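You operate a simulated robot arm through the tools that you are given. There is no shell and no other tool. Be economical: measure what you need, move in short steps, check, and stop when the job is done.

You run a simulated robot arm. Do the job below in one go: nothing can be reset, and whatever is moved stays where it is left.

JOB
Set right what has fallen over on the surface of the pine cupboard with the teal panel. At the end: the pink carton (marked "SHAKE"), which lies on its side on the surface of the pine cupboard with the teal panel, stands upright there; the salt jar stands where the glass with the green base stood; the cream flour box, which lies on its side on the surface of the pine cupboard with the teal panel, stands upright there; the glass with the green base stands on top of the orange half; whatever was shut is shut again. Leave all else as you found it, and nothing knocked over.

It is judged by the outcome, as a careful person would: the job done as asked, and still so three seconds after it is handed in. It fails if anything else is knocked over, pushed out of place, dropped, spilled or broken.

ROBOT AND FRAMES
A 7-joint arm with a two-finger parallel gripper, fixed in place. Base frame: the origin is at the foot of the arm, x ahead of it, y to its left, z up; the work surface is at about z = 0.86. Lengths are in m, angles in rad, forces in N, time in s.
With the tool pointing down near the work surface it reaches from about 0.3 to 0.7 m from the base axis. Its first joint turns from -1.152 to 1.152 rad. Payload 1.57 kg.
The tool frame sits at the grasp point between the pads (the TCP): z along the fingers, y along the line on which they close. The tips reach 0.03 m beyond it. The gripper opens to 0.11 m. The fingers are 0.024 m wide and 0.012 m thick; the gripper's body (0.048 by 0.112 m) begins 0.078 m behind the TCP.
Orientation is that of the tool frame in the base frame, as [roll, pitch, yaw] about the fixed x, y, z axes, in that order (R = Rz(yaw) Ry(pitch) Rx(roll)). With the fingers straight down and closing along the base's y, the tool's x points along the base's -x, its y along +y and its z along -z.

CONTROLS
- The arm moves only by the tool nudge_tool. Its argument "series" is a list that holds one entry, the list of rows, each a list of 7 numbers: the shift along the base's x, y, z in units of 250 mm (1.0 is 250 mm), then the turn, a rotation vector about the base's x, y, z in units of 180 degrees (1.0 is 180 degrees), then the finger opening in m, from 0 to 0.11. In form: [[[dx, dy, dz, rx, ry, rz, claw], ...]]. A call has 1 to 20 rows; each row is the pose to reach, as a shift and turn from the pose commanded when the call began. A call with a number of a shift or a turn outside -1 to 1 is refused whole. Each row takes 0.2 s and may step no farther than 0.05 m and 0.15 rad from the row before; otherwise, or with a gripper value out of range, the whole call is refused. Where a pose cannot be reached the arm comes as near as it can. A force on the tool above 40 N (or 10 N above the force at the start of the call, whichever is more), or a blocked arm, ends the call early, and 0.2 s more pass. The fingers move at their own pace (about 0.108 m/s each) and stop on an object; they squeeze with about 43 N. The grip force told is the motor's: it shows also when the fingers shut on nothing. Time passes only in rows, and 0.2 s behind the last, so rows that repeat a pose let the fingers close. It gives the time, the measured TCP pose, the force on the tool (base axes), the opening and the grip force at its end, in the units of the frame above (readings bear some noise), and new pictures: "pictures" is both (left out), scene, wrist or none.
- Cameras (640 x 400 px; columns grow to the right, rows downward): "scene" is fixed at [0.1823, -0.4161, 1.3847]; the picture's right is [0.70, -0.71, 0.00], its down [-0.54, -0.53, -0.66] and it looks along [0.47, 0.46, -0.75] (base axes); focal length 214 px, centre (320, 200). "wrist" rides on the gripper at [0.07, 0.016, -0.141] in the tool frame; the picture's right is [-0.23, 0.97, 0.00], its down [-0.86, -0.20, -0.48] and it looks along [-0.47, -0.11, 0.88] (tool axes); focal length 222 px, centre (320, 200). There is no depth. A picture from a camera that has moved, and an enlarged one, comes with that camera's place and axes in the base frame and with its lens. The place of the scene camera against the robot may be out by one fixed shift of up to 0.025 m in any direction.
- zoom(camera, box): a new picture of the part [left, top, right, bottom] of that camera's present view, enlarged. No time passes.
- hand_in(): hands the job in; it is judged then, once.

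Go step by step. Nothing tells you positions but the pictures and the camera data: compare them with the known pose of the tool, close in by small moves and look again before you grip or let go. The budget is 120 turns and 170 pictures, counting those below and the enlarged ones. Unless the task says otherwise, let go and move clear before handing in, and close with one line.

The tools are called after ">>>" by a JSON object that holds its "op" and its "data". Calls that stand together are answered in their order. nudge_tool: Moves the arm, as the interface text tells. Its arguments: {"type":"object","properties":{"series":{"type":"array"},"pictures":{"type":"string","enum":["both","scene","wrist","none"]}},"required":["series"]} The other tools are called the same way: zoom (camera, box) takes an enlarged picture of a part of a camera's view; hand_in () hands the job in.

At the start:

```text
clock: 0.0
tcp_pos: [0.4188, -0.0651, 1.178]
orientation: [3.141, 0.0, -3.141]
contact_force: [-0.6, 0.2, -0.2]
finger_gap: 0.1101
grip_force: 0.0
```

scene: 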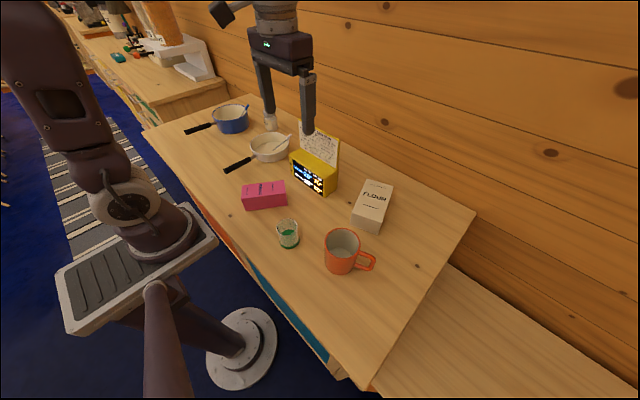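
wrist: 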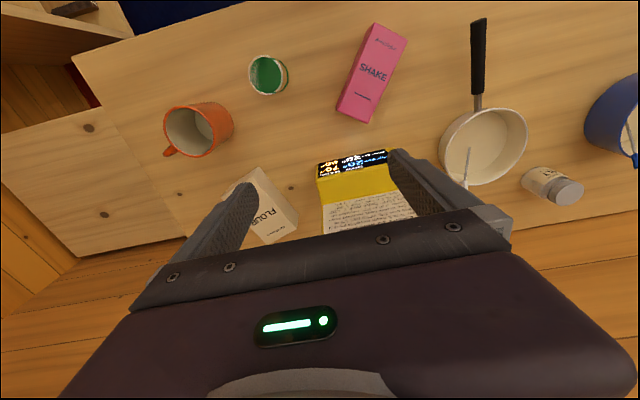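

I see a pine cupboard top with pans, a salt jar, a radio with a note, the pink carton, the glass, an orange mug and the flour box. I don't see an orange half yet, so I'll enlarge some views.

>>> {"op": "zoom", "data": {"camera": "scene", "box": [140, 80, 300, 180]}}

>>> {"op": "zoom", "data": {"camera": "scene", "box": [220, 170, 420, 295]}}

>>> {"op": "zoom", "data": {"camera": "scene", "box": [180, 180, 420, 400]}}

>>> {"op": "zoom", "data": {"camera": "wrist", "box": [240, 0, 640, 250]}}

```text
4.00 times, centred on (220, 130) of scene
camera zoom: at [0.1823, -0.4161, 1.3847], right [0.7, -0.71, 0.0], down [-0.54, -0.53, -0.66], along [0.47, 0.46, -0.75], focal length 858 px, centre (720, 480)
```

zoom: 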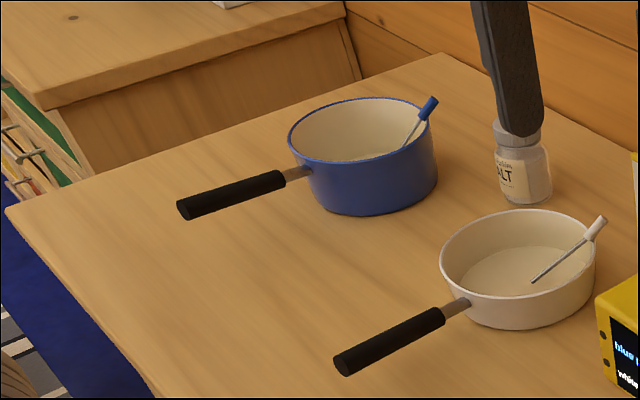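

```text
3.20 times, centred on (320, 232) of scene
camera zoom: at [0.1823, -0.4161, 1.3847], right [0.7, -0.71, 0.0], down [-0.54, -0.53, -0.66], along [0.47, 0.46, -0.75], focal length 686 px, centre (320, 96)
```

zoom: 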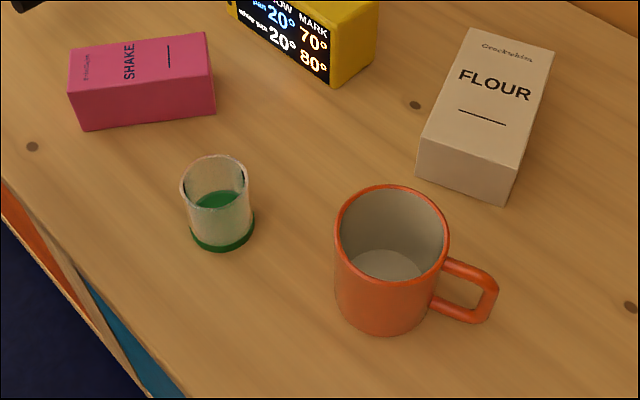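

```text
1.82 times, centred on (300, 290) of scene
camera zoom: at [0.1823, -0.4161, 1.3847], right [0.7, -0.71, 0.0], down [-0.54, -0.53, -0.66], along [0.47, 0.46, -0.75], focal length 390 px, centre (356, 36)
```

zoom: 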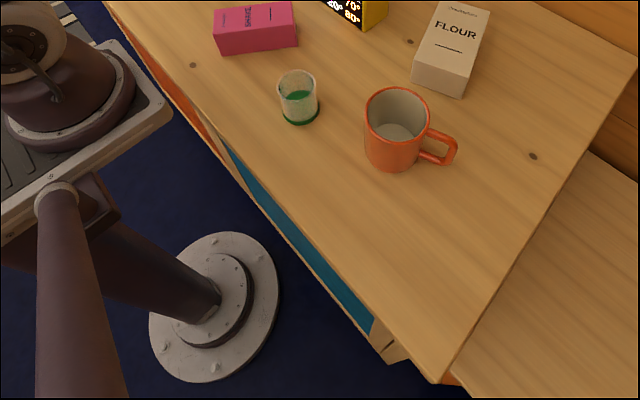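

```text
1.60 times, centred on (440, 125) of wrist
camera zoom: at [0.3489, -0.0482, 1.3203], right [0.23, 0.97, 0.0], down [0.86, -0.2, 0.48], along [0.47, -0.11, -0.88], focal length 355 px, centre (128, 320)
```

zoom: 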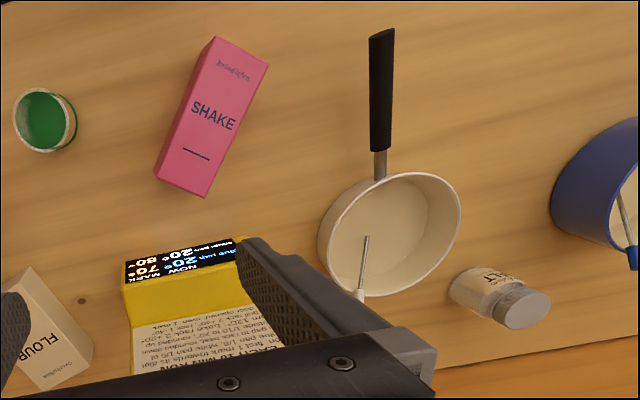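

The orange half isn't visible yet. I'll look at the rest of the scene, including the cupboards at the back.

>>> {"op": "zoom", "data": {"camera": "scene", "box": [40, 0, 240, 125]}}

>>> {"op": "zoom", "data": {"camera": "scene", "box": [270, 110, 370, 210]}}

>>> {"op": "zoom", "data": {"camera": "wrist", "box": [0, 0, 200, 125]}}

>>> {"op": "nudge_tool", "data": {"series": [[[-0.15, 0, 0.05, 0, 0, 0, 0.11], [-0.3, 0, 0.1, 0, 0, 0, 0.11], [-0.4, 0, 0.15, 0, 0, 0, 0.11]]]}}

```text
3.20 times, centred on (140, 62) of scene
camera zoom: at [0.1823, -0.4161, 1.3847], right [0.7, -0.71, 0.0], down [-0.54, -0.53, -0.66], along [0.47, 0.46, -0.75], focal length 686 px, centre (896, 640)
```

zoom: 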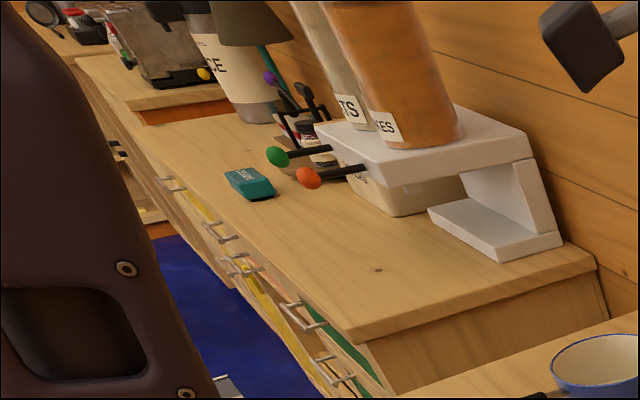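

```text
4.00 times, centred on (320, 160) of scene
camera zoom: at [0.1823, -0.4161, 1.3847], right [0.7, -0.71, 0.0], down [-0.54, -0.53, -0.66], along [0.47, 0.46, -0.75], focal length 858 px, centre (320, 360)
```

zoom: 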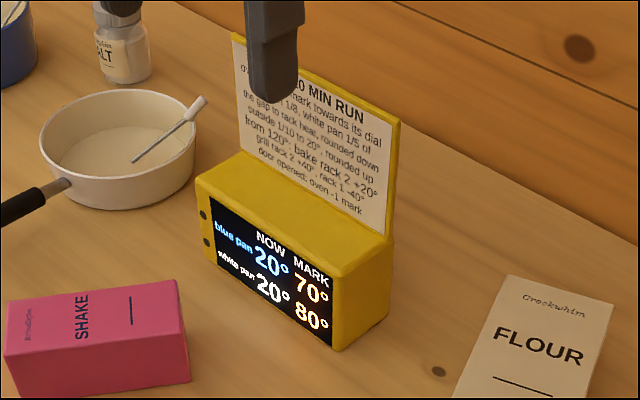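

```text
3.20 times, centred on (100, 62) of wrist
camera zoom: at [0.3489, -0.0482, 1.3203], right [0.23, 0.97, 0.0], down [0.86, -0.2, 0.48], along [0.47, -0.11, -0.88], focal length 711 px, centre (1024, 640)
```

zoom: 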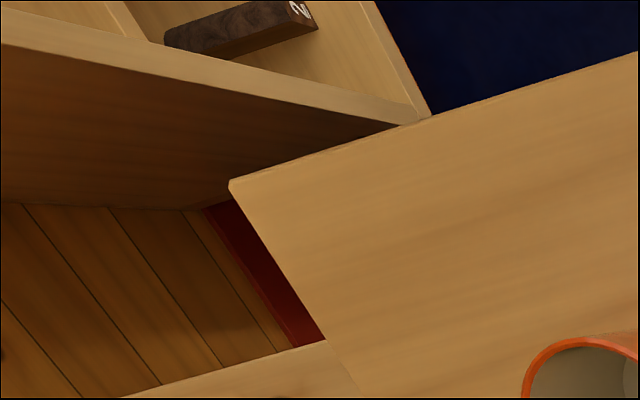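

```text
clock: 0.8
tcp_pos: [0.3193, -0.0636, 1.2146]
orientation: [3.141, -0.001, -3.141]
contact_force: [-0.3, 0.3, 0.0]
finger_gap: 0.1101
grip_force: 0.1
camera wrist: at [0.2489, -0.048, 1.3572], right [0.23, 0.97, 0.0], down [0.86, -0.2, 0.48], along [0.47, -0.11, -0.88], focal length 222 px, centre (320, 200)
```

scene: 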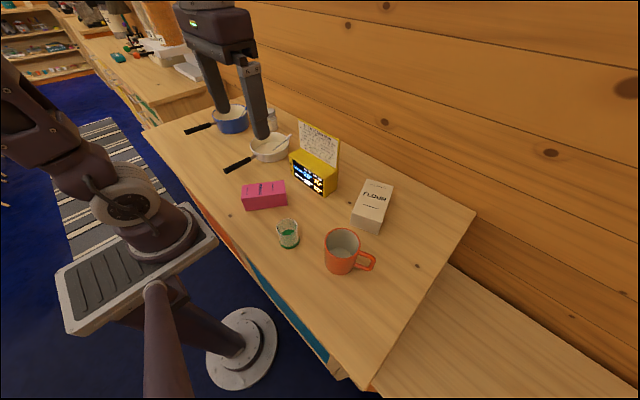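
wrist: 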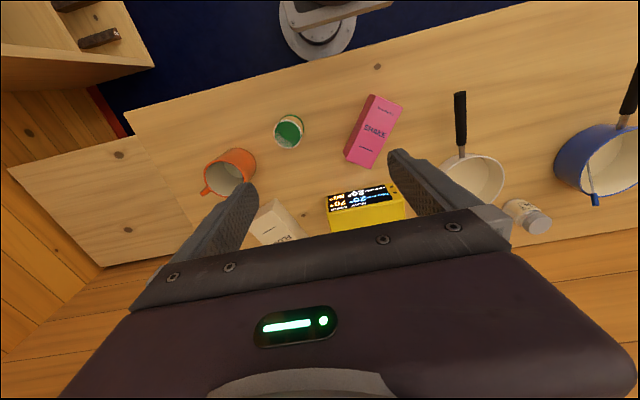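

The orange half may be hidden behind the radio or another object. I'll turn the wrist a quarter turn and look along the back from the right.

>>> {"op": "nudge_tool", "data": {"series": [[[0.09, -0.06, 0, 0, 0, 0.045, 0.11], [0.18, -0.12, 0, 0, 0, 0.09, 0.11], [0.27, -0.18, 0, 0, 0, 0.135, 0.11], [0.36, -0.24, 0, 0, 0, 0.18, 0.11], [0.45, -0.3, 0, 0, 0, 0.225, 0.11], [0.54, -0.36, 0, 0, 0, 0.27, 0.11], [0.63, -0.42, 0, 0, 0, 0.315, 0.11], [0.72, -0.48, 0, 0, 0, 0.36, 0.11], [0.81, -0.54, 0, 0, 0, 0.405, 0.11], [0.9, -0.6, 0, 0, 0, 0.45, 0.11], [0.98, -0.66, 0, 0, 0, 0.5, 0.11]]]}}

```text
refused: row 11 steps farther than a row can; nothing moved
```

The last row turned a little too far, so I'll send it again with an even spacing.

>>> {"op": "nudge_tool", "data": {"series": [[[0.09, -0.06, 0, 0, 0, 0.045, 0.11], [0.18, -0.12, 0, 0, 0, 0.09, 0.11], [0.27, -0.18, 0, 0, 0, 0.135, 0.11], [0.36, -0.24, 0, 0, 0, 0.18, 0.11], [0.45, -0.3, 0, 0, 0, 0.225, 0.11], [0.54, -0.36, 0, 0, 0, 0.27, 0.11], [0.63, -0.42, 0, 0, 0, 0.315, 0.11], [0.72, -0.48, 0, 0, 0, 0.36, 0.11], [0.81, -0.54, 0, 0, 0, 0.405, 0.11], [0.9, -0.6, 0, 0, 0, 0.45, 0.11], [0.98, -0.66, 0, 0, 0, 0.495, 0.11]]]}}

```text
clock: 3.2
tcp_pos: [0.5423, -0.2105, 1.2052]
orientation: [3.139, -0.001, -1.583]
contact_force: [-0.2, 0.4, -0.6]
finger_gap: 0.1101
grip_force: 0.1
out of reach, approached as far as the arm can: row 10, 11
camera wrist: at [0.5242, -0.2792, 1.3459], right [-0.97, 0.24, 0.0], down [0.21, 0.85, 0.48], along [0.11, 0.46, -0.88], focal length 222 px, centre (320, 200)
```

scene: 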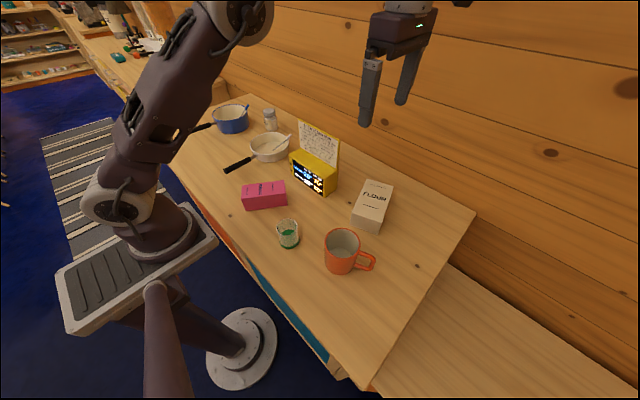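
wrist: 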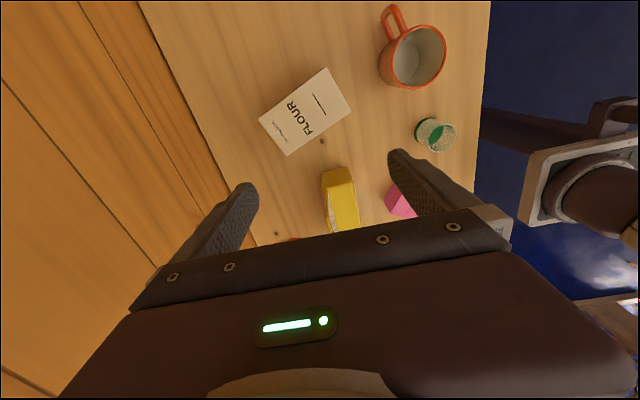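

There is a hint of orange just above the gripper bar, behind the radio. I'll zoom in on it.

>>> {"op": "zoom", "data": {"camera": "wrist", "box": [240, 190, 400, 260]}}

>>> {"op": "nudge_tool", "data": {"pictures": "wrist", "series": [[[0, 0.15, 0, 0, 0, 0, 0.11], [0, 0.3, 0, 0, 0, 0, 0.11], [0, 0.45, 0, 0, 0, 0, 0.11], [0, 0.6, 0, 0, 0, 0, 0.11], [0, 0.75, 0, 0, 0, 0, 0.11]]]}}

```text
4.00 times, centred on (320, 225) of wrist
camera zoom: at [0.5242, -0.2792, 1.3459], right [-0.97, 0.24, 0.0], down [0.21, 0.85, 0.48], along [0.11, 0.46, -0.88], focal length 888 px, centre (320, 100)
```

zoom: 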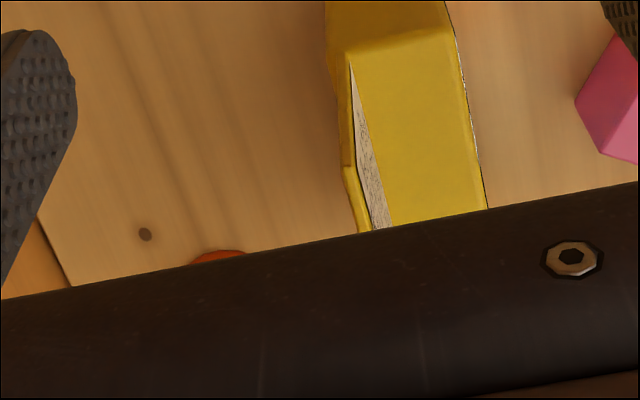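

```text
clock: 4.4
tcp_pos: [0.542, -0.0218, 1.2038]
orientation: [3.141, 0.0, -1.586]
contact_force: [0.4, 0.2, 0.5]
finger_gap: 0.1099
grip_force: 0.1
camera wrist: at [0.5248, -0.0904, 1.3452], right [-0.97, 0.24, 0.0], down [0.21, 0.85, 0.48], along [0.12, 0.46, -0.88], focal length 222 px, centre (320, 200)
```

wrist: 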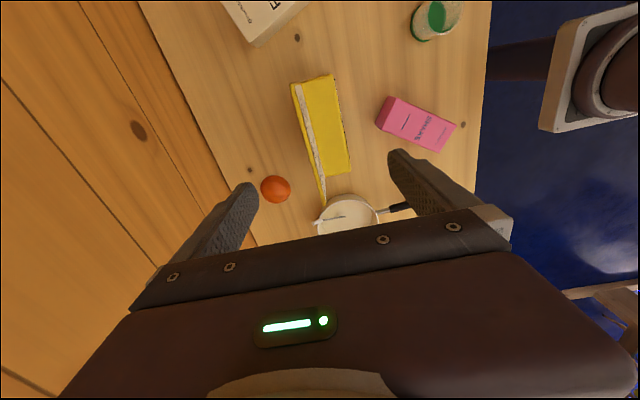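

Found it: an orange half behind the radio, at about (0.68, 0.10). I'll zoom in to see its shape.

>>> {"op": "zoom", "data": {"camera": "wrist", "box": [230, 150, 390, 250]}}

```text
4.00 times, centred on (310, 200) of wrist
camera zoom: at [0.5248, -0.0904, 1.3452], right [-0.97, 0.24, 0.0], down [0.21, 0.85, 0.48], along [0.12, 0.46, -0.88], focal length 888 px, centre (360, 200)
```

zoom: 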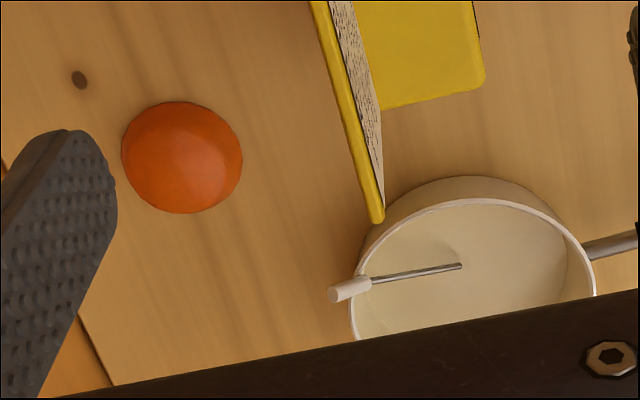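

It is a dome-shaped orange half, cut side down, and I'll come back to it. I'll start with the pink carton, which I take to lie near (0.36, 0.035) with its top end toward the base, and turn to line up with it.

>>> {"op": "nudge_tool", "data": {"series": [[[-0.09, 0.03, -0.03, 0, 0, 0.041, 0.11], [-0.18, 0.06, -0.06, 0, 0, 0.082, 0.11], [-0.27, 0.09, -0.09, 0, 0, 0.123, 0.11], [-0.36, 0.12, -0.12, 0, 0, 0.164, 0.11], [-0.46, 0.15, -0.15, 0, 0, 0.205, 0.11], [-0.55, 0.18, -0.18, 0, 0, 0.246, 0.11], [-0.64, 0.21, -0.21, 0, 0, 0.287, 0.11], [-0.73, 0.23, -0.24, 0, 0, 0.327, 0.11]]]}}

```text
clock: 6.2
tcp_pos: [0.3591, 0.0359, 1.1453]
orientation: [-3.141, -0.002, -0.555]
contact_force: [0.0, -0.3, 0.1]
finger_gap: 0.1101
grip_force: 0.1
camera wrist: at [0.4095, -0.0146, 1.2865], right [-0.71, -0.71, 0.0], down [-0.62, 0.62, 0.48], along [-0.34, 0.34, -0.88], focal length 222 px, centre (320, 200)
```

scene: 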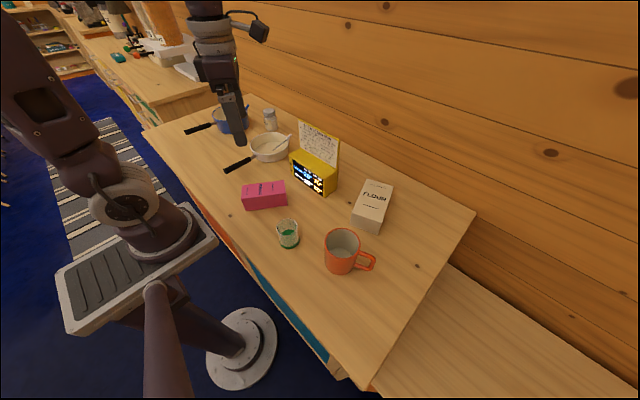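
wrist: 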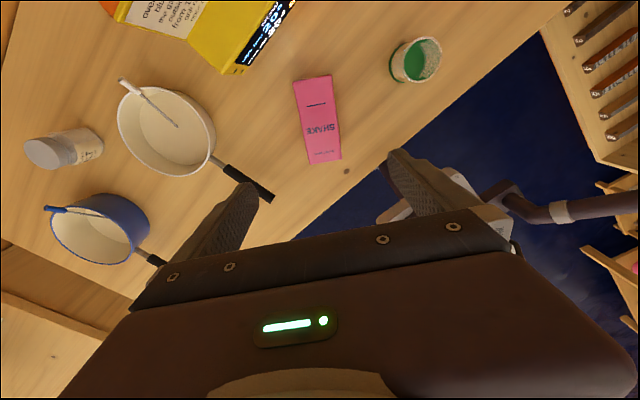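

The carton measures about 0.057 × 0.13 m, centred near (0.365, 0.033). Uprighting it needs room where the glass stands, so I'll do the glass first. I'm turning back and going above the glass at about (0.33, -0.137).

>>> {"op": "nudge_tool", "data": {"series": [[[-0.006, -0.038, -0.013, 0, 0, -0.0457, 0.11], [-0.012, -0.076, -0.026, 0, 0, -0.0914, 0.11], [-0.018, -0.114, -0.039, 0, 0, -0.1371, 0.11], [-0.024, -0.152, -0.052, 0, 0, -0.1828, 0.11], [-0.03, -0.19, -0.065, 0, 0, -0.2285, 0.11], [-0.036, -0.228, -0.078, 0, 0, -0.2742, 0.11], [-0.042, -0.266, -0.091, 0, 0, -0.3199, 0.11], [-0.048, -0.304, -0.104, 0, 0, -0.3656, 0.11], [-0.054, -0.342, -0.117, 0, 0, -0.4113, 0.11], [-0.06, -0.38, -0.13, 0, 0, -0.457, 0.11], [-0.066, -0.418, -0.143, 0, 0, -0.5027, 0.11], [-0.072, -0.456, -0.156, 0, 0, -0.5484, 0.11], [-0.08, -0.494, -0.169, 0, 0, -0.5941, 0.11], [-0.088, -0.532, -0.182, 0, 0, -0.6398, 0.11], [-0.096, -0.57, -0.195, 0, 0, -0.6855, 0.11], [-0.104, -0.61, -0.21, 0, 0, -0.7312, 0.11], [-0.11, -0.65, -0.225, 0, 0, -0.7769, 0.11], [-0.116, -0.69, -0.24, 0, 0, -0.823, 0.11]]]}}

```text
clock: 10.0
tcp_pos: [0.3294, -0.138, 1.0844]
orientation: [-3.139, 0.0, 3.135]
contact_force: [-0.2, -0.3, 0.2]
finger_gap: 0.1102
grip_force: 0.1
camera wrist: at [0.26, -0.1207, 1.2258], right [0.23, 0.97, 0.0], down [0.85, -0.2, 0.48], along [0.47, -0.11, -0.88], focal length 222 px, centre (320, 200)
```

scene: 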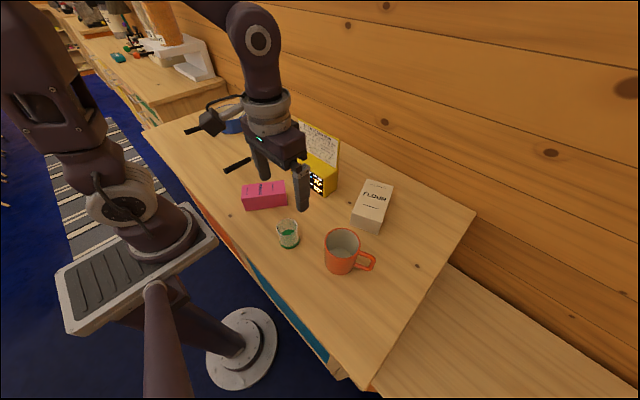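
wrist: 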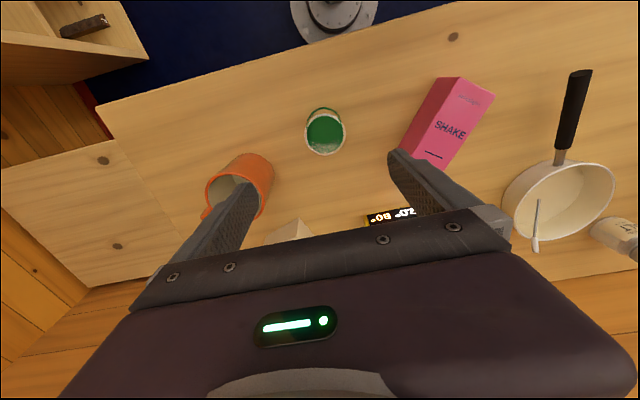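

>>> {"op": "zoom", "data": {"camera": "wrist", "box": [260, 80, 400, 180]}}

>>> {"op": "zoom", "data": {"camera": "scene", "box": [248, 205, 328, 255]}}

```text
4.00 times, centred on (330, 130) of wrist
camera zoom: at [0.26, -0.1207, 1.2258], right [0.23, 0.97, 0.0], down [0.85, -0.2, 0.48], along [0.47, -0.11, -0.88], focal length 888 px, centre (280, 480)
```

zoom: 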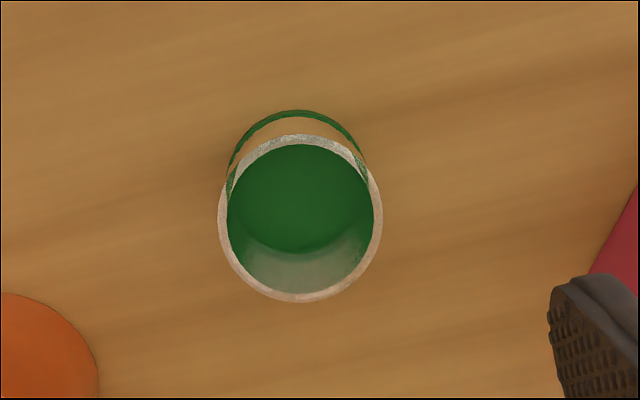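

```text
8.00 times, centred on (288, 230) of scene
camera zoom: at [0.1823, -0.4161, 1.3847], right [0.7, -0.71, 0.0], down [-0.54, -0.53, -0.66], along [0.47, 0.46, -0.75], focal length 1716 px, centre (576, -40)
```

zoom: 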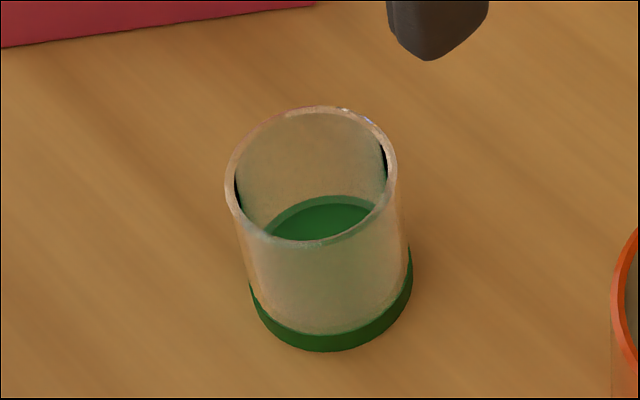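

The glass is centred at about (0.326, -0.129), 0.055 m across and 0.063 m tall. I'll lower around it.

>>> {"op": "nudge_tool", "data": {"series": [[[-0.014, 0.036, -0.15, 0, 0, 0, 0.11], [-0.014, 0.036, -0.3, 0, 0, 0, 0.11], [-0.014, 0.036, -0.45, 0, 0, 0, 0.11], [-0.014, 0.036, -0.6, 0, 0, 0, 0.11], [-0.014, 0.036, -0.7, 0, 0, 0, 0.11], [-0.014, 0.036, -0.7, 0, 0, 0, 0.11]]]}}

```text
clock: 11.4
tcp_pos: [0.3251, -0.1281, 0.9087]
orientation: [-3.14, 0.001, 3.14]
contact_force: [0.1, 0.7, 0.2]
finger_gap: 0.11
grip_force: 0.0
camera wrist: at [0.2546, -0.1111, 1.0508], right [0.23, 0.97, 0.0], down [0.85, -0.2, 0.48], along [0.47, -0.11, -0.88], focal length 222 px, centre (320, 200)
```

scene: 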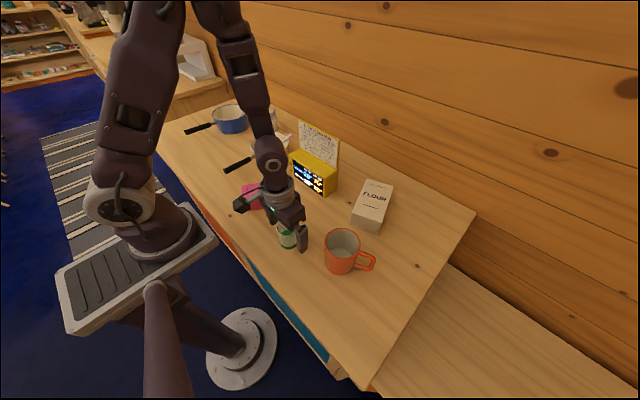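
wrist: 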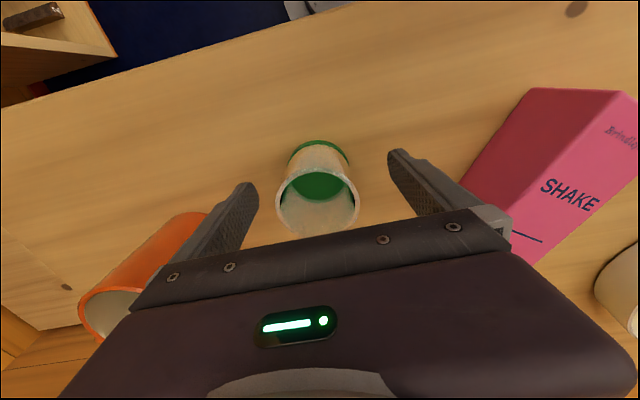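

The glass is centred between the pads, so I'll close on it and lift a little.

>>> {"op": "nudge_tool", "data": {"pictures": "none", "series": [[[0, 0, 0, 0, 0, 0, 0.08], [0, 0, 0, 0, 0, 0, 0.06], [0, 0, 0, 0, 0, 0, 0.04], [0, 0, 0, 0, 0, 0, 0.04], [0, 0, 0.02, 0, 0, 0, 0.04], [0, 0, 0.1, 0, 0, 0, 0.04], [0, 0, 0.2, 0, 0, 0, 0.04]]]}}

```text
clock: 13.0
tcp_pos: [0.327, -0.1278, 0.9589]
orientation: [-3.141, -0.001, 3.138]
contact_force: [0.6, -0.1, -2.1]
finger_gap: 0.0538
grip_force: 42.9
```

The glass is held. I'll raise it and carry it around the left side of the radio.

>>> {"op": "nudge_tool", "data": {"series": [[[0, 0, 0.19, 0, 0, 0, 0.04], [0, 0, 0.38, 0, 0, 0, 0.04], [0, 0.08, 0.55, 0, 0, 0, 0.04], [0.05, 0.22, 0.65, 0, 0, 0, 0.04], [0.12, 0.37, 0.7, 0, 0, 0, 0.04], [0.2, 0.52, 0.7, 0, 0, 0, 0.04], [0.29, 0.68, 0.7, 0, 0, 0, 0.04], [0.38, 0.84, 0.7, 0, 0, 0, 0.04], [0.48, 0.98, 0.7, 0, 0, 0, 0.04], [0.48, 0.98, 0.7, 0, 0, 0, 0.04]]]}}

```text
clock: 15.2
tcp_pos: [0.449, 0.1198, 1.1331]
orientation: [-3.141, 0.0, 3.138]
contact_force: [-0.3, -0.4, -1.1]
finger_gap: 0.0536
grip_force: 43.4
camera wrist: at [0.379, 0.1364, 1.2749], right [0.23, 0.97, 0.0], down [0.85, -0.2, 0.48], along [0.47, -0.11, -0.88], focal length 222 px, centre (320, 200)
```

scene: 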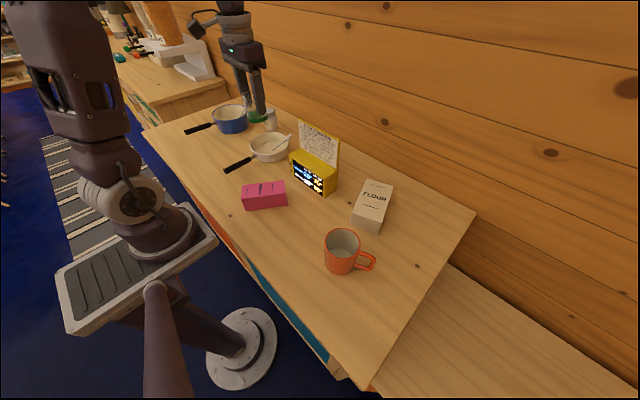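
wrist: 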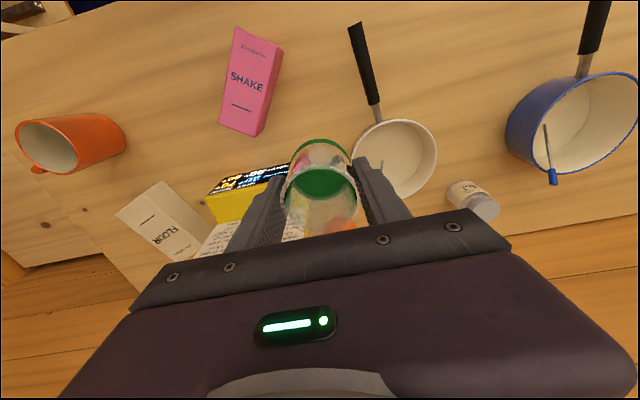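

The orange half shows through the glass, straight ahead. I'll move closer, keeping left of the card.

>>> {"op": "nudge_tool", "data": {"series": [[[0.15, 0.04, -0.03, 0, 0, 0, 0.04], [0.3, 0.06, -0.06, 0, 0, 0, 0.04], [0.45, 0.06, -0.09, 0, 0, 0, 0.04], [0.6, 0.06, -0.12, 0, 0, 0, 0.04], [0.7, 0.05, -0.15, 0, 0, 0, 0.04], [0.7, 0.05, -0.15, 0, 0, 0, 0.04]]]}}

```text
clock: 16.6
tcp_pos: [0.6228, 0.1305, 1.096]
orientation: [3.141, 0.0, 3.141]
contact_force: [-1.2, 0.5, -1.1]
finger_gap: 0.0537
grip_force: 43.2
camera wrist: at [0.5522, 0.1467, 1.2371], right [0.23, 0.97, 0.0], down [0.85, -0.2, 0.48], along [0.47, -0.11, -0.88], focal length 222 px, centre (320, 200)
```

scene: 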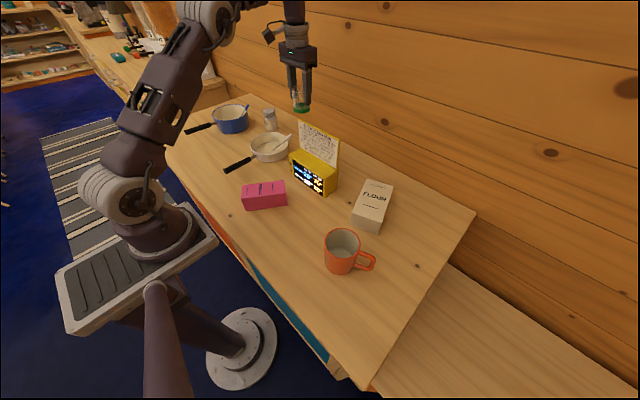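
wrist: 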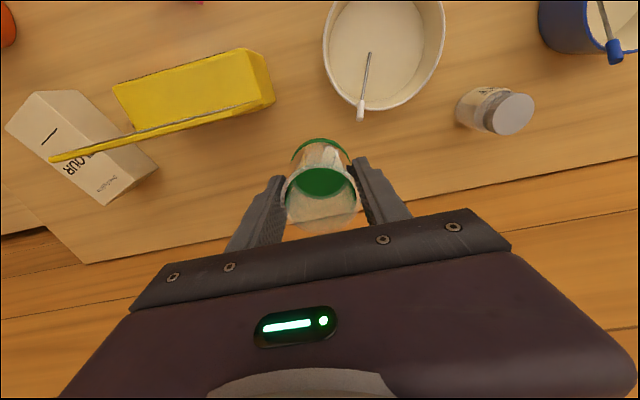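

The orange should now be right behind the glass in this view. I'll zoom.

>>> {"op": "zoom", "data": {"camera": "wrist", "box": [240, 120, 400, 240]}}

>>> {"op": "zoom", "data": {"camera": "scene", "box": [260, 70, 360, 150]}}

```text
3.33 times, centred on (320, 180) of wrist
camera zoom: at [0.5522, 0.1467, 1.2371], right [0.23, 0.97, 0.0], down [0.85, -0.2, 0.48], along [0.47, -0.11, -0.88], focal length 740 px, centre (320, 267)
```

zoom: 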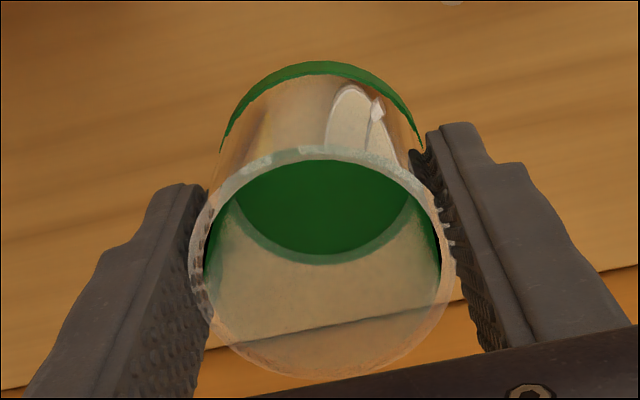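

```text
5.00 times, centred on (310, 110) of scene
camera zoom: at [0.1823, -0.4161, 1.3847], right [0.7, -0.71, 0.0], down [-0.54, -0.53, -0.66], along [0.47, 0.46, -0.75], focal length 1072 px, centre (370, 650)
```

zoom: 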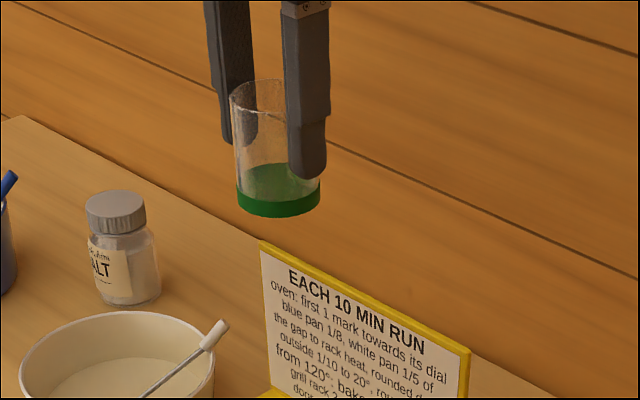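

The green base hides the orange. I'll shift aside so the orange appears to the left of the fingers.

>>> {"op": "nudge_tool", "data": {"pictures": "wrist", "series": [[[0.05, 0.1, -0.05, 0, 0, 0, 0.04], [0.1, 0.2, -0.1, 0, 0, 0, 0.04], [0.15, 0.28, -0.16, 0, 0, 0, 0.04], [0.15, 0.28, -0.16, 0, 0, 0, 0.04]]]}}

>>> {"op": "zoom", "data": {"camera": "wrist", "box": [180, 110, 340, 230]}}

```text
clock: 17.6
tcp_pos: [0.6381, 0.1875, 1.0567]
orientation: [-3.141, 0.001, 3.138]
contact_force: [0.5, 0.9, -1.7]
finger_gap: 0.0536
grip_force: 42.9
out of reach, approached as far as the arm can: row 2, 3, 4
camera wrist: at [0.5682, 0.205, 1.1978], right [0.23, 0.97, 0.0], down [0.85, -0.2, 0.48], along [0.47, -0.11, -0.88], focal length 222 px, centre (320, 200)
```

wrist: 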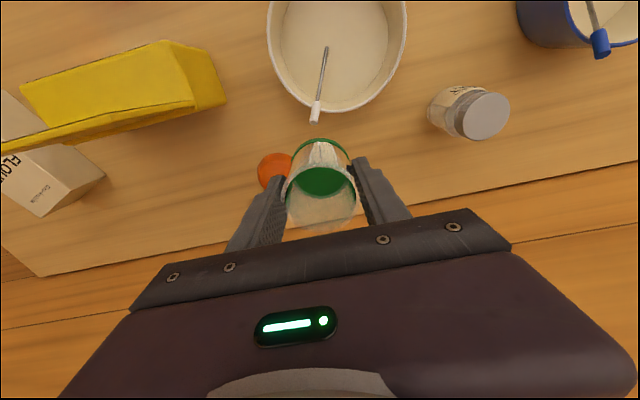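

```text
3.33 times, centred on (260, 170) of wrist
camera zoom: at [0.5682, 0.205, 1.1978], right [0.23, 0.97, 0.0], down [0.85, -0.2, 0.48], along [0.47, -0.11, -0.88], focal length 740 px, centre (520, 300)
```

zoom: 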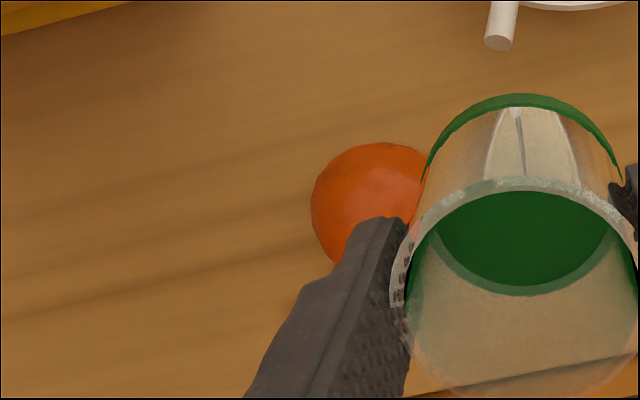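

The orange centre comes out at about (0.68, 0.108). For a second fix I'll view it from the other side, to the right of the fingers.

>>> {"op": "nudge_tool", "data": {"pictures": "wrist", "series": [[[0, -0.15, 0, 0, 0, 0, 0.04], [0.01, -0.3, 0, 0, 0, 0, 0.04], [0.03, -0.45, 0, 0, 0, 0, 0.04], [0.04, -0.6, 0, 0, 0, 0, 0.04], [0.05, -0.68, 0, 0, 0, 0, 0.04], [0.05, -0.68, 0, 0, 0, 0, 0.04]]]}}

>>> {"op": "zoom", "data": {"camera": "wrist", "box": [320, 110, 480, 230]}}

```text
clock: 19.0
tcp_pos: [0.6504, 0.0166, 1.0571]
orientation: [-3.141, 0.001, 3.139]
contact_force: [0.8, 0.3, -1.4]
finger_gap: 0.0532
grip_force: 42.8
camera wrist: at [0.5795, 0.0334, 1.199], right [0.23, 0.97, 0.0], down [0.85, -0.2, 0.48], along [0.47, -0.11, -0.88], focal length 222 px, centre (320, 200)
```

wrist: 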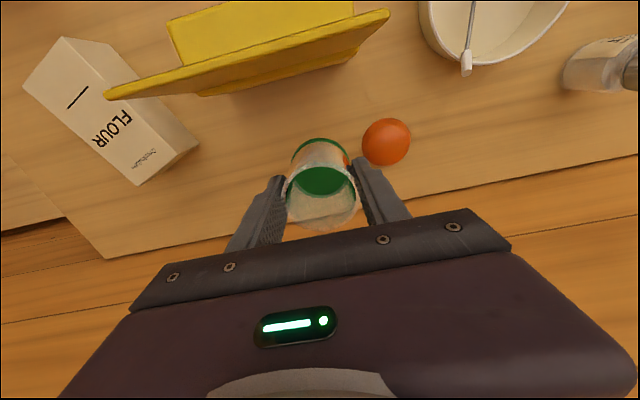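

```text
3.33 times, centred on (400, 170) of wrist
camera zoom: at [0.5795, 0.0334, 1.199], right [0.23, 0.97, 0.0], down [0.85, -0.2, 0.48], along [0.47, -0.11, -0.88], focal length 740 px, centre (53, 300)
```

zoom: 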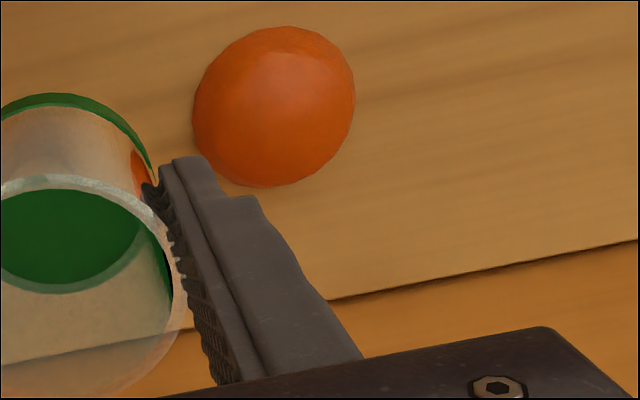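

Three views agree on the orange centre at about (0.687, 0.111), with a radius of about 0.036 and its top near z = 0.896. I'll move the glass above it, still clear by about 3 cm.

>>> {"op": "nudge_tool", "data": {"pictures": "both", "series": [[[0.02, 0.13, -0.05, 0, 0, 0, 0.04], [0.05, 0.26, -0.12, 0, 0, 0, 0.04], [0.1, 0.378, -0.2, 0, 0, 0, 0.04], [0.146, 0.378, -0.308, 0, 0, 0, 0.04], [0.146, 0.378, -0.308, 0, 0, 0, 0.04], [0.146, 0.378, -0.308, 0, 0, 0, 0.04]]]}}

>>> {"op": "zoom", "data": {"camera": "wrist", "box": [240, 120, 400, 240]}}

```text
clock: 20.4
tcp_pos: [0.6831, 0.1116, 0.9812]
orientation: [-3.141, 0.002, 3.139]
contact_force: [1.1, 0.2, -2.4]
finger_gap: 0.053
grip_force: 42.7
camera wrist: at [0.6125, 0.1289, 1.1218], right [0.23, 0.97, 0.0], down [0.85, -0.2, 0.48], along [0.47, -0.11, -0.88], focal length 222 px, centre (320, 200)
```

scene: 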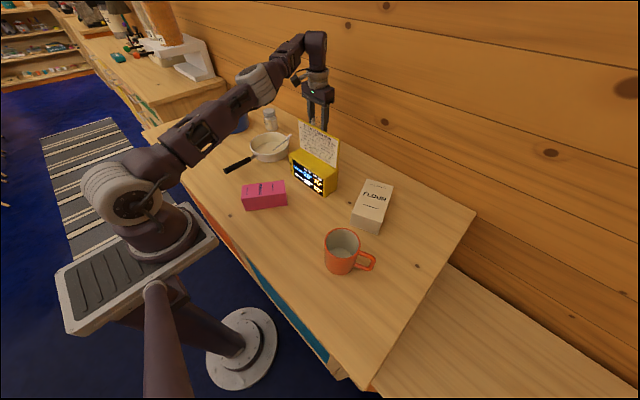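
wrist: 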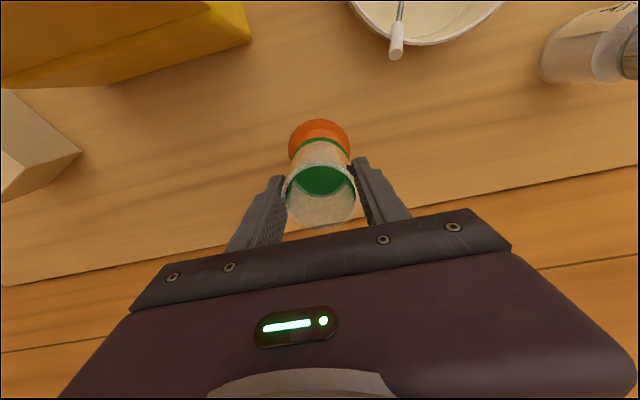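

```text
3.33 times, centred on (320, 180) of wrist
camera zoom: at [0.6125, 0.1289, 1.1218], right [0.23, 0.97, 0.0], down [0.85, -0.2, 0.48], along [0.47, -0.11, -0.88], focal length 740 px, centre (320, 267)
```

zoom: 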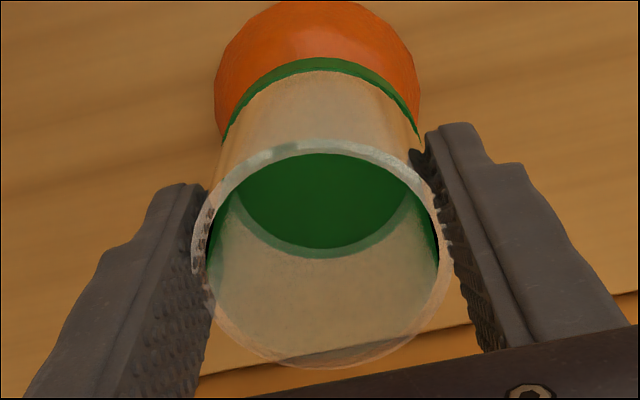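

Now I can compare them directly: the orange centre is about 4–5 mm farther in x and 1–2 mm less in y than the glass axis. I'll correct that and come down part of the way.

>>> {"op": "nudge_tool", "data": {"pictures": "wrist", "series": [[[0.018, -0.006, -0.04, 0, 0, 0, 0.04], [0.018, -0.006, -0.08, 0, 0, 0, 0.04], [0.018, -0.006, -0.11, 0, 0, 0, 0.04], [0.018, -0.006, -0.11, 0, 0, 0, 0.04], [0.018, -0.006, -0.11, 0, 0, 0, 0.04]]]}}

>>> {"op": "zoom", "data": {"camera": "wrist", "box": [240, 120, 400, 240]}}

```text
clock: 21.6
tcp_pos: [0.6872, 0.1116, 0.9519]
orientation: [3.141, 0.0, 3.14]
contact_force: [0.0, -0.5, -0.3]
finger_gap: 0.0531
grip_force: 42.7
out of reach, approached as far as the arm can: row 1, 2
camera wrist: at [0.6172, 0.1275, 1.0934], right [0.23, 0.97, 0.0], down [0.85, -0.2, 0.48], along [0.47, -0.11, -0.88], focal length 222 px, centre (320, 200)
```

wrist: 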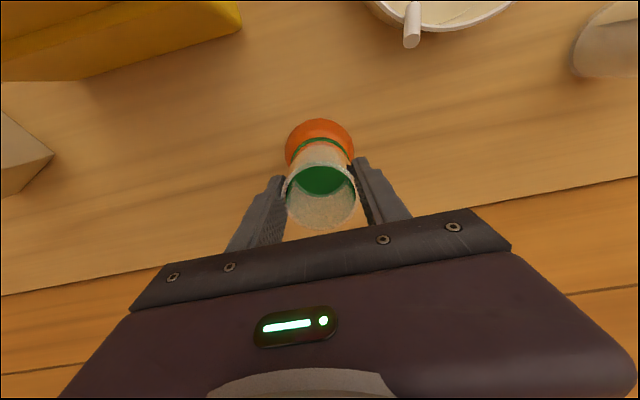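

```text
3.33 times, centred on (320, 180) of wrist
camera zoom: at [0.6172, 0.1275, 1.0934], right [0.23, 0.97, 0.0], down [0.85, -0.2, 0.48], along [0.47, -0.11, -0.88], focal length 740 px, centre (320, 267)
```

zoom: 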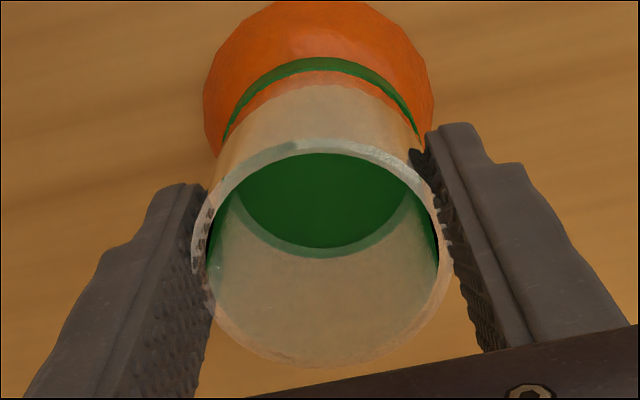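

They're aligned to within about 1 mm. I'll shift y by -1 mm and come down gently to feel for contact.

>>> {"op": "nudge_tool", "data": {"pictures": "none", "series": [[[0.001, -0.004, -0.008, 0, 0, 0, 0.04], [0.001, -0.004, -0.016, 0, 0, 0, 0.04], [0.001, -0.004, -0.02, 0, 0, 0, 0.04], [0.001, -0.004, -0.02, 0, 0, 0, 0.04], [0.001, -0.004, -0.02, 0, 0, 0, 0.04]]]}}

```text
clock: 22.8
tcp_pos: [0.6884, 0.1087, 0.9487]
orientation: [-3.141, 0.001, 3.139]
contact_force: [3.1, 1.3, 23.6]
finger_gap: 0.0524
grip_force: 43.1
```

Contact is at TCP z ≈ 0.949. I'll back off to a light touch and look before releasing.

>>> {"op": "nudge_tool", "data": {"pictures": "wrist", "series": [[[0, 0, 0.006, 0, 0, 0, 0.04], [0, 0, 0.006, 0, 0, 0, 0.04], [0, 0, 0.006, 0, 0, 0, 0.04]]]}}

>>> {"op": "zoom", "data": {"camera": "wrist", "box": [240, 120, 400, 240]}}

>>> {"op": "zoom", "data": {"camera": "scene", "box": [260, 70, 360, 150]}}

```text
clock: 23.6
tcp_pos: [0.6885, 0.1094, 0.9474]
orientation: [-3.141, 0.0, 3.139]
contact_force: [3.3, 0.3, 23.2]
finger_gap: 0.0524
grip_force: 43.3
camera wrist: at [0.6177, 0.126, 1.0892], right [0.23, 0.97, 0.0], down [0.85, -0.2, 0.48], along [0.47, -0.11, -0.88], focal length 222 px, centre (320, 200)
```

wrist: 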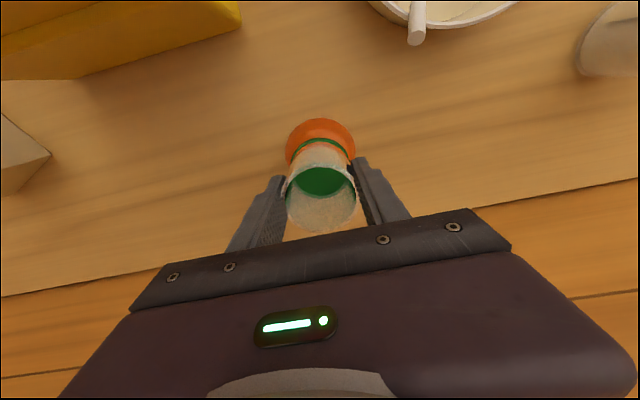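

```text
3.33 times, centred on (320, 180) of wrist
camera zoom: at [0.6177, 0.126, 1.0892], right [0.23, 0.97, 0.0], down [0.85, -0.2, 0.48], along [0.47, -0.11, -0.88], focal length 740 px, centre (320, 267)
```

zoom: 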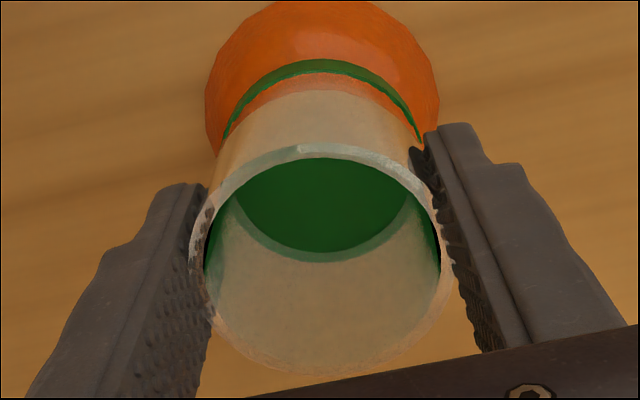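

```text
5.00 times, centred on (310, 110) of scene
camera zoom: at [0.1819, -0.4162, 1.3847], right [0.7, -0.71, 0.0], down [-0.54, -0.53, -0.66], along [0.47, 0.46, -0.75], focal length 1072 px, centre (370, 650)
```

zoom: 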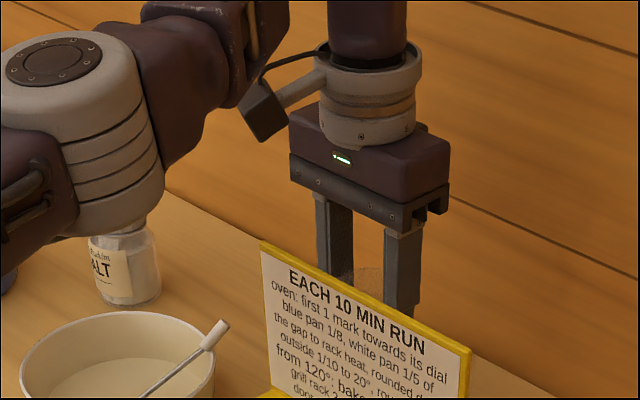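

It is aligned, but still pressing with 23 N. I'll ease up in small increments.

>>> {"op": "nudge_tool", "data": {"pictures": "none", "series": [[[0, 0, 0.008, 0, 0, 0, 0.04], [0, 0, 0.008, 0, 0, 0, 0.04], [0, 0, 0.008, 0, 0, 0, 0.04]]]}}

```text
clock: 24.4
tcp_pos: [0.6877, 0.1089, 0.9508]
orientation: [3.141, -0.002, 3.141]
contact_force: [0.6, -0.5, -0.3]
finger_gap: 0.0526
grip_force: 43.1
```

It is now at a light touch. I'll lower by about 0.7 mm, then open slowly just enough to free the glass, and look.

>>> {"op": "nudge_tool", "data": {"pictures": "wrist", "series": [[[0, 0, -0.003, 0, 0, 0, 0.04], [0, 0, -0.003, 0, 0, 0, 0.05], [0, 0, -0.003, 0, 0, 0, 0.053], [0, 0, -0.003, 0, 0, 0, 0.054], [0, 0, -0.003, 0, 0, 0, 0.056], [0, 0, -0.003, 0, 0, 0, 0.058], [0, 0, -0.003, 0, 0, 0, 0.06], [0, 0, -0.003, 0, 0, 0, 0.06]]]}}

>>> {"op": "zoom", "data": {"camera": "wrist", "box": [240, 120, 400, 240]}}

```text
clock: 26.2
tcp_pos: [0.688, 0.1095, 0.9511]
orientation: [-3.14, 0.001, 3.138]
contact_force: [0.4, 1.0, 0.0]
finger_gap: 0.0602
grip_force: 0.1
camera wrist: at [0.6177, 0.126, 1.0913], right [0.23, 0.97, 0.0], down [0.85, -0.2, 0.48], along [0.47, -0.11, -0.88], focal length 222 px, centre (320, 200)
```

wrist: 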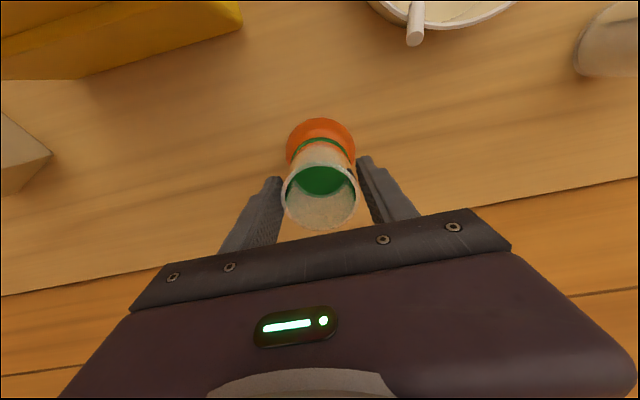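

```text
3.33 times, centred on (320, 180) of wrist
camera zoom: at [0.6177, 0.126, 1.0913], right [0.23, 0.97, 0.0], down [0.85, -0.2, 0.48], along [0.47, -0.11, -0.88], focal length 740 px, centre (320, 267)
```

zoom: 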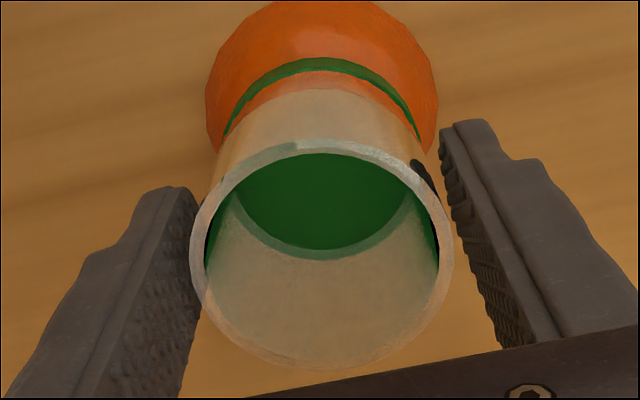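

The glass stands free. I'll wait a moment, open a bit more, and look again.

>>> {"op": "nudge_tool", "data": {"pictures": "none", "series": [[[0, 0, 0, 0, 0, 0, 0.06], [0, 0, 0, 0, 0, 0, 0.062], [0, 0, 0, 0, 0, 0, 0.066], [0, 0, 0, 0, 0, 0, 0.07], [0, 0, 0, 0, 0, 0, 0.075], [0, 0, 0, 0, 0, 0, 0.075], [0, 0, 0, 0, 0, 0, 0.075], [0, 0, 0, 0, 0, 0, 0.075], [0, 0, 0, 0, 0, 0, 0.075], [0, 0, 0, 0, 0, 0, 0.075], [0, 0, 0, 0, 0, 0, 0.075], [0, 0, 0, 0, 0, 0, 0.075]]]}}

>>> {"op": "zoom", "data": {"camera": "wrist", "box": [240, 120, 400, 240]}}

```text
clock: 28.8
tcp_pos: [0.6873, 0.109, 0.9491]
orientation: [-3.141, -0.001, 3.141]
contact_force: [0.0, -0.1, 0.7]
finger_gap: 0.0747
grip_force: 0.0
```

```text
3.33 times, centred on (320, 180) of wrist
camera zoom: at [0.6177, 0.126, 1.0913], right [0.23, 0.97, 0.0], down [0.85, -0.2, 0.48], along [0.47, -0.11, -0.88], focal length 740 px, centre (320, 267)
```

zoom: 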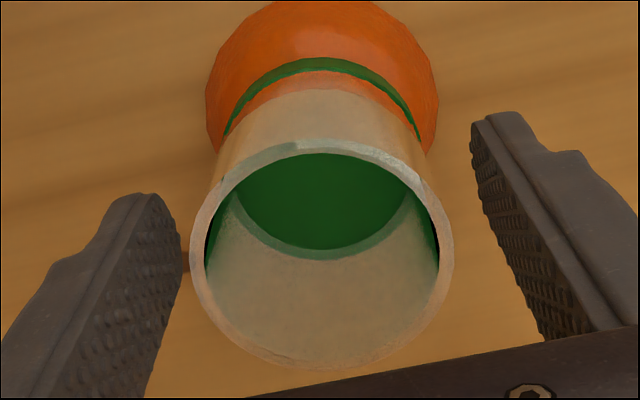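

The glass is stable and upright on the orange. I'll rise straight up with a slight retreat in x.

>>> {"op": "nudge_tool", "data": {"series": [[[0, 0, 0.04, 0, 0, 0, 0.075], [0, 0, 0.1, 0, 0, 0, 0.075], [-0.02, 0, 0.18, 0, 0, 0, 0.075], [-0.06, 0, 0.28, 0, 0, 0, 0.075], [-0.14, 0, 0.4, 0, 0, 0, 0.075], [-0.26, 0, 0.55, 0, 0, 0, 0.09], [-0.4, 0.02, 0.68, 0, 0, 0, 0.11], [-0.55, 0.04, 0.75, 0, 0, 0, 0.11], [-0.7, 0.05, 0.75, 0, 0, 0, 0.11]]]}}

```text
clock: 30.8
tcp_pos: [0.5143, 0.1241, 1.1373]
orientation: [3.14, -0.001, 3.139]
contact_force: [0.0, -0.1, -0.2]
finger_gap: 0.1101
grip_force: 0.1
out of reach, approached as far as the arm can: row 1, 2, 3
camera wrist: at [0.4445, 0.14, 1.2774], right [0.23, 0.97, 0.0], down [0.85, -0.2, 0.48], along [0.47, -0.11, -0.88], focal length 222 px, centre (320, 200)
```

scene: 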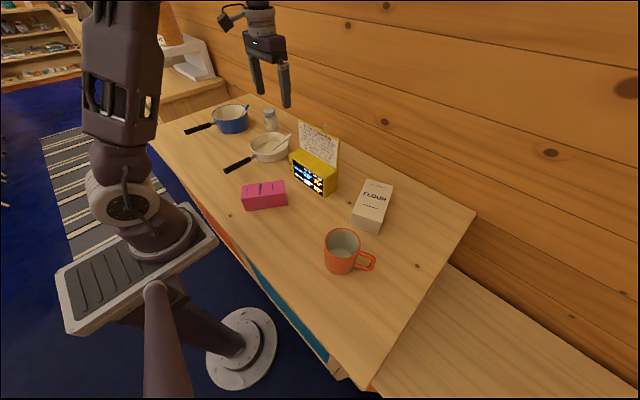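
wrist: 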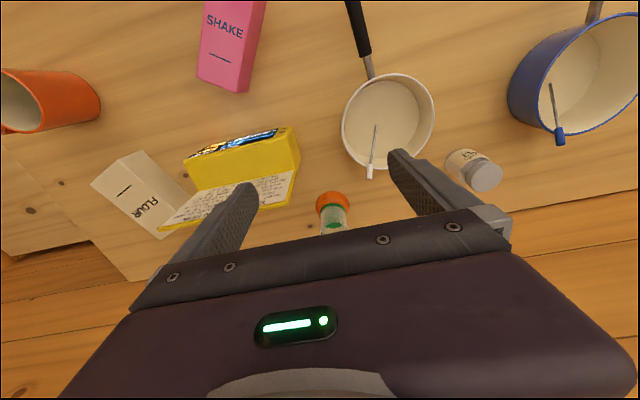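

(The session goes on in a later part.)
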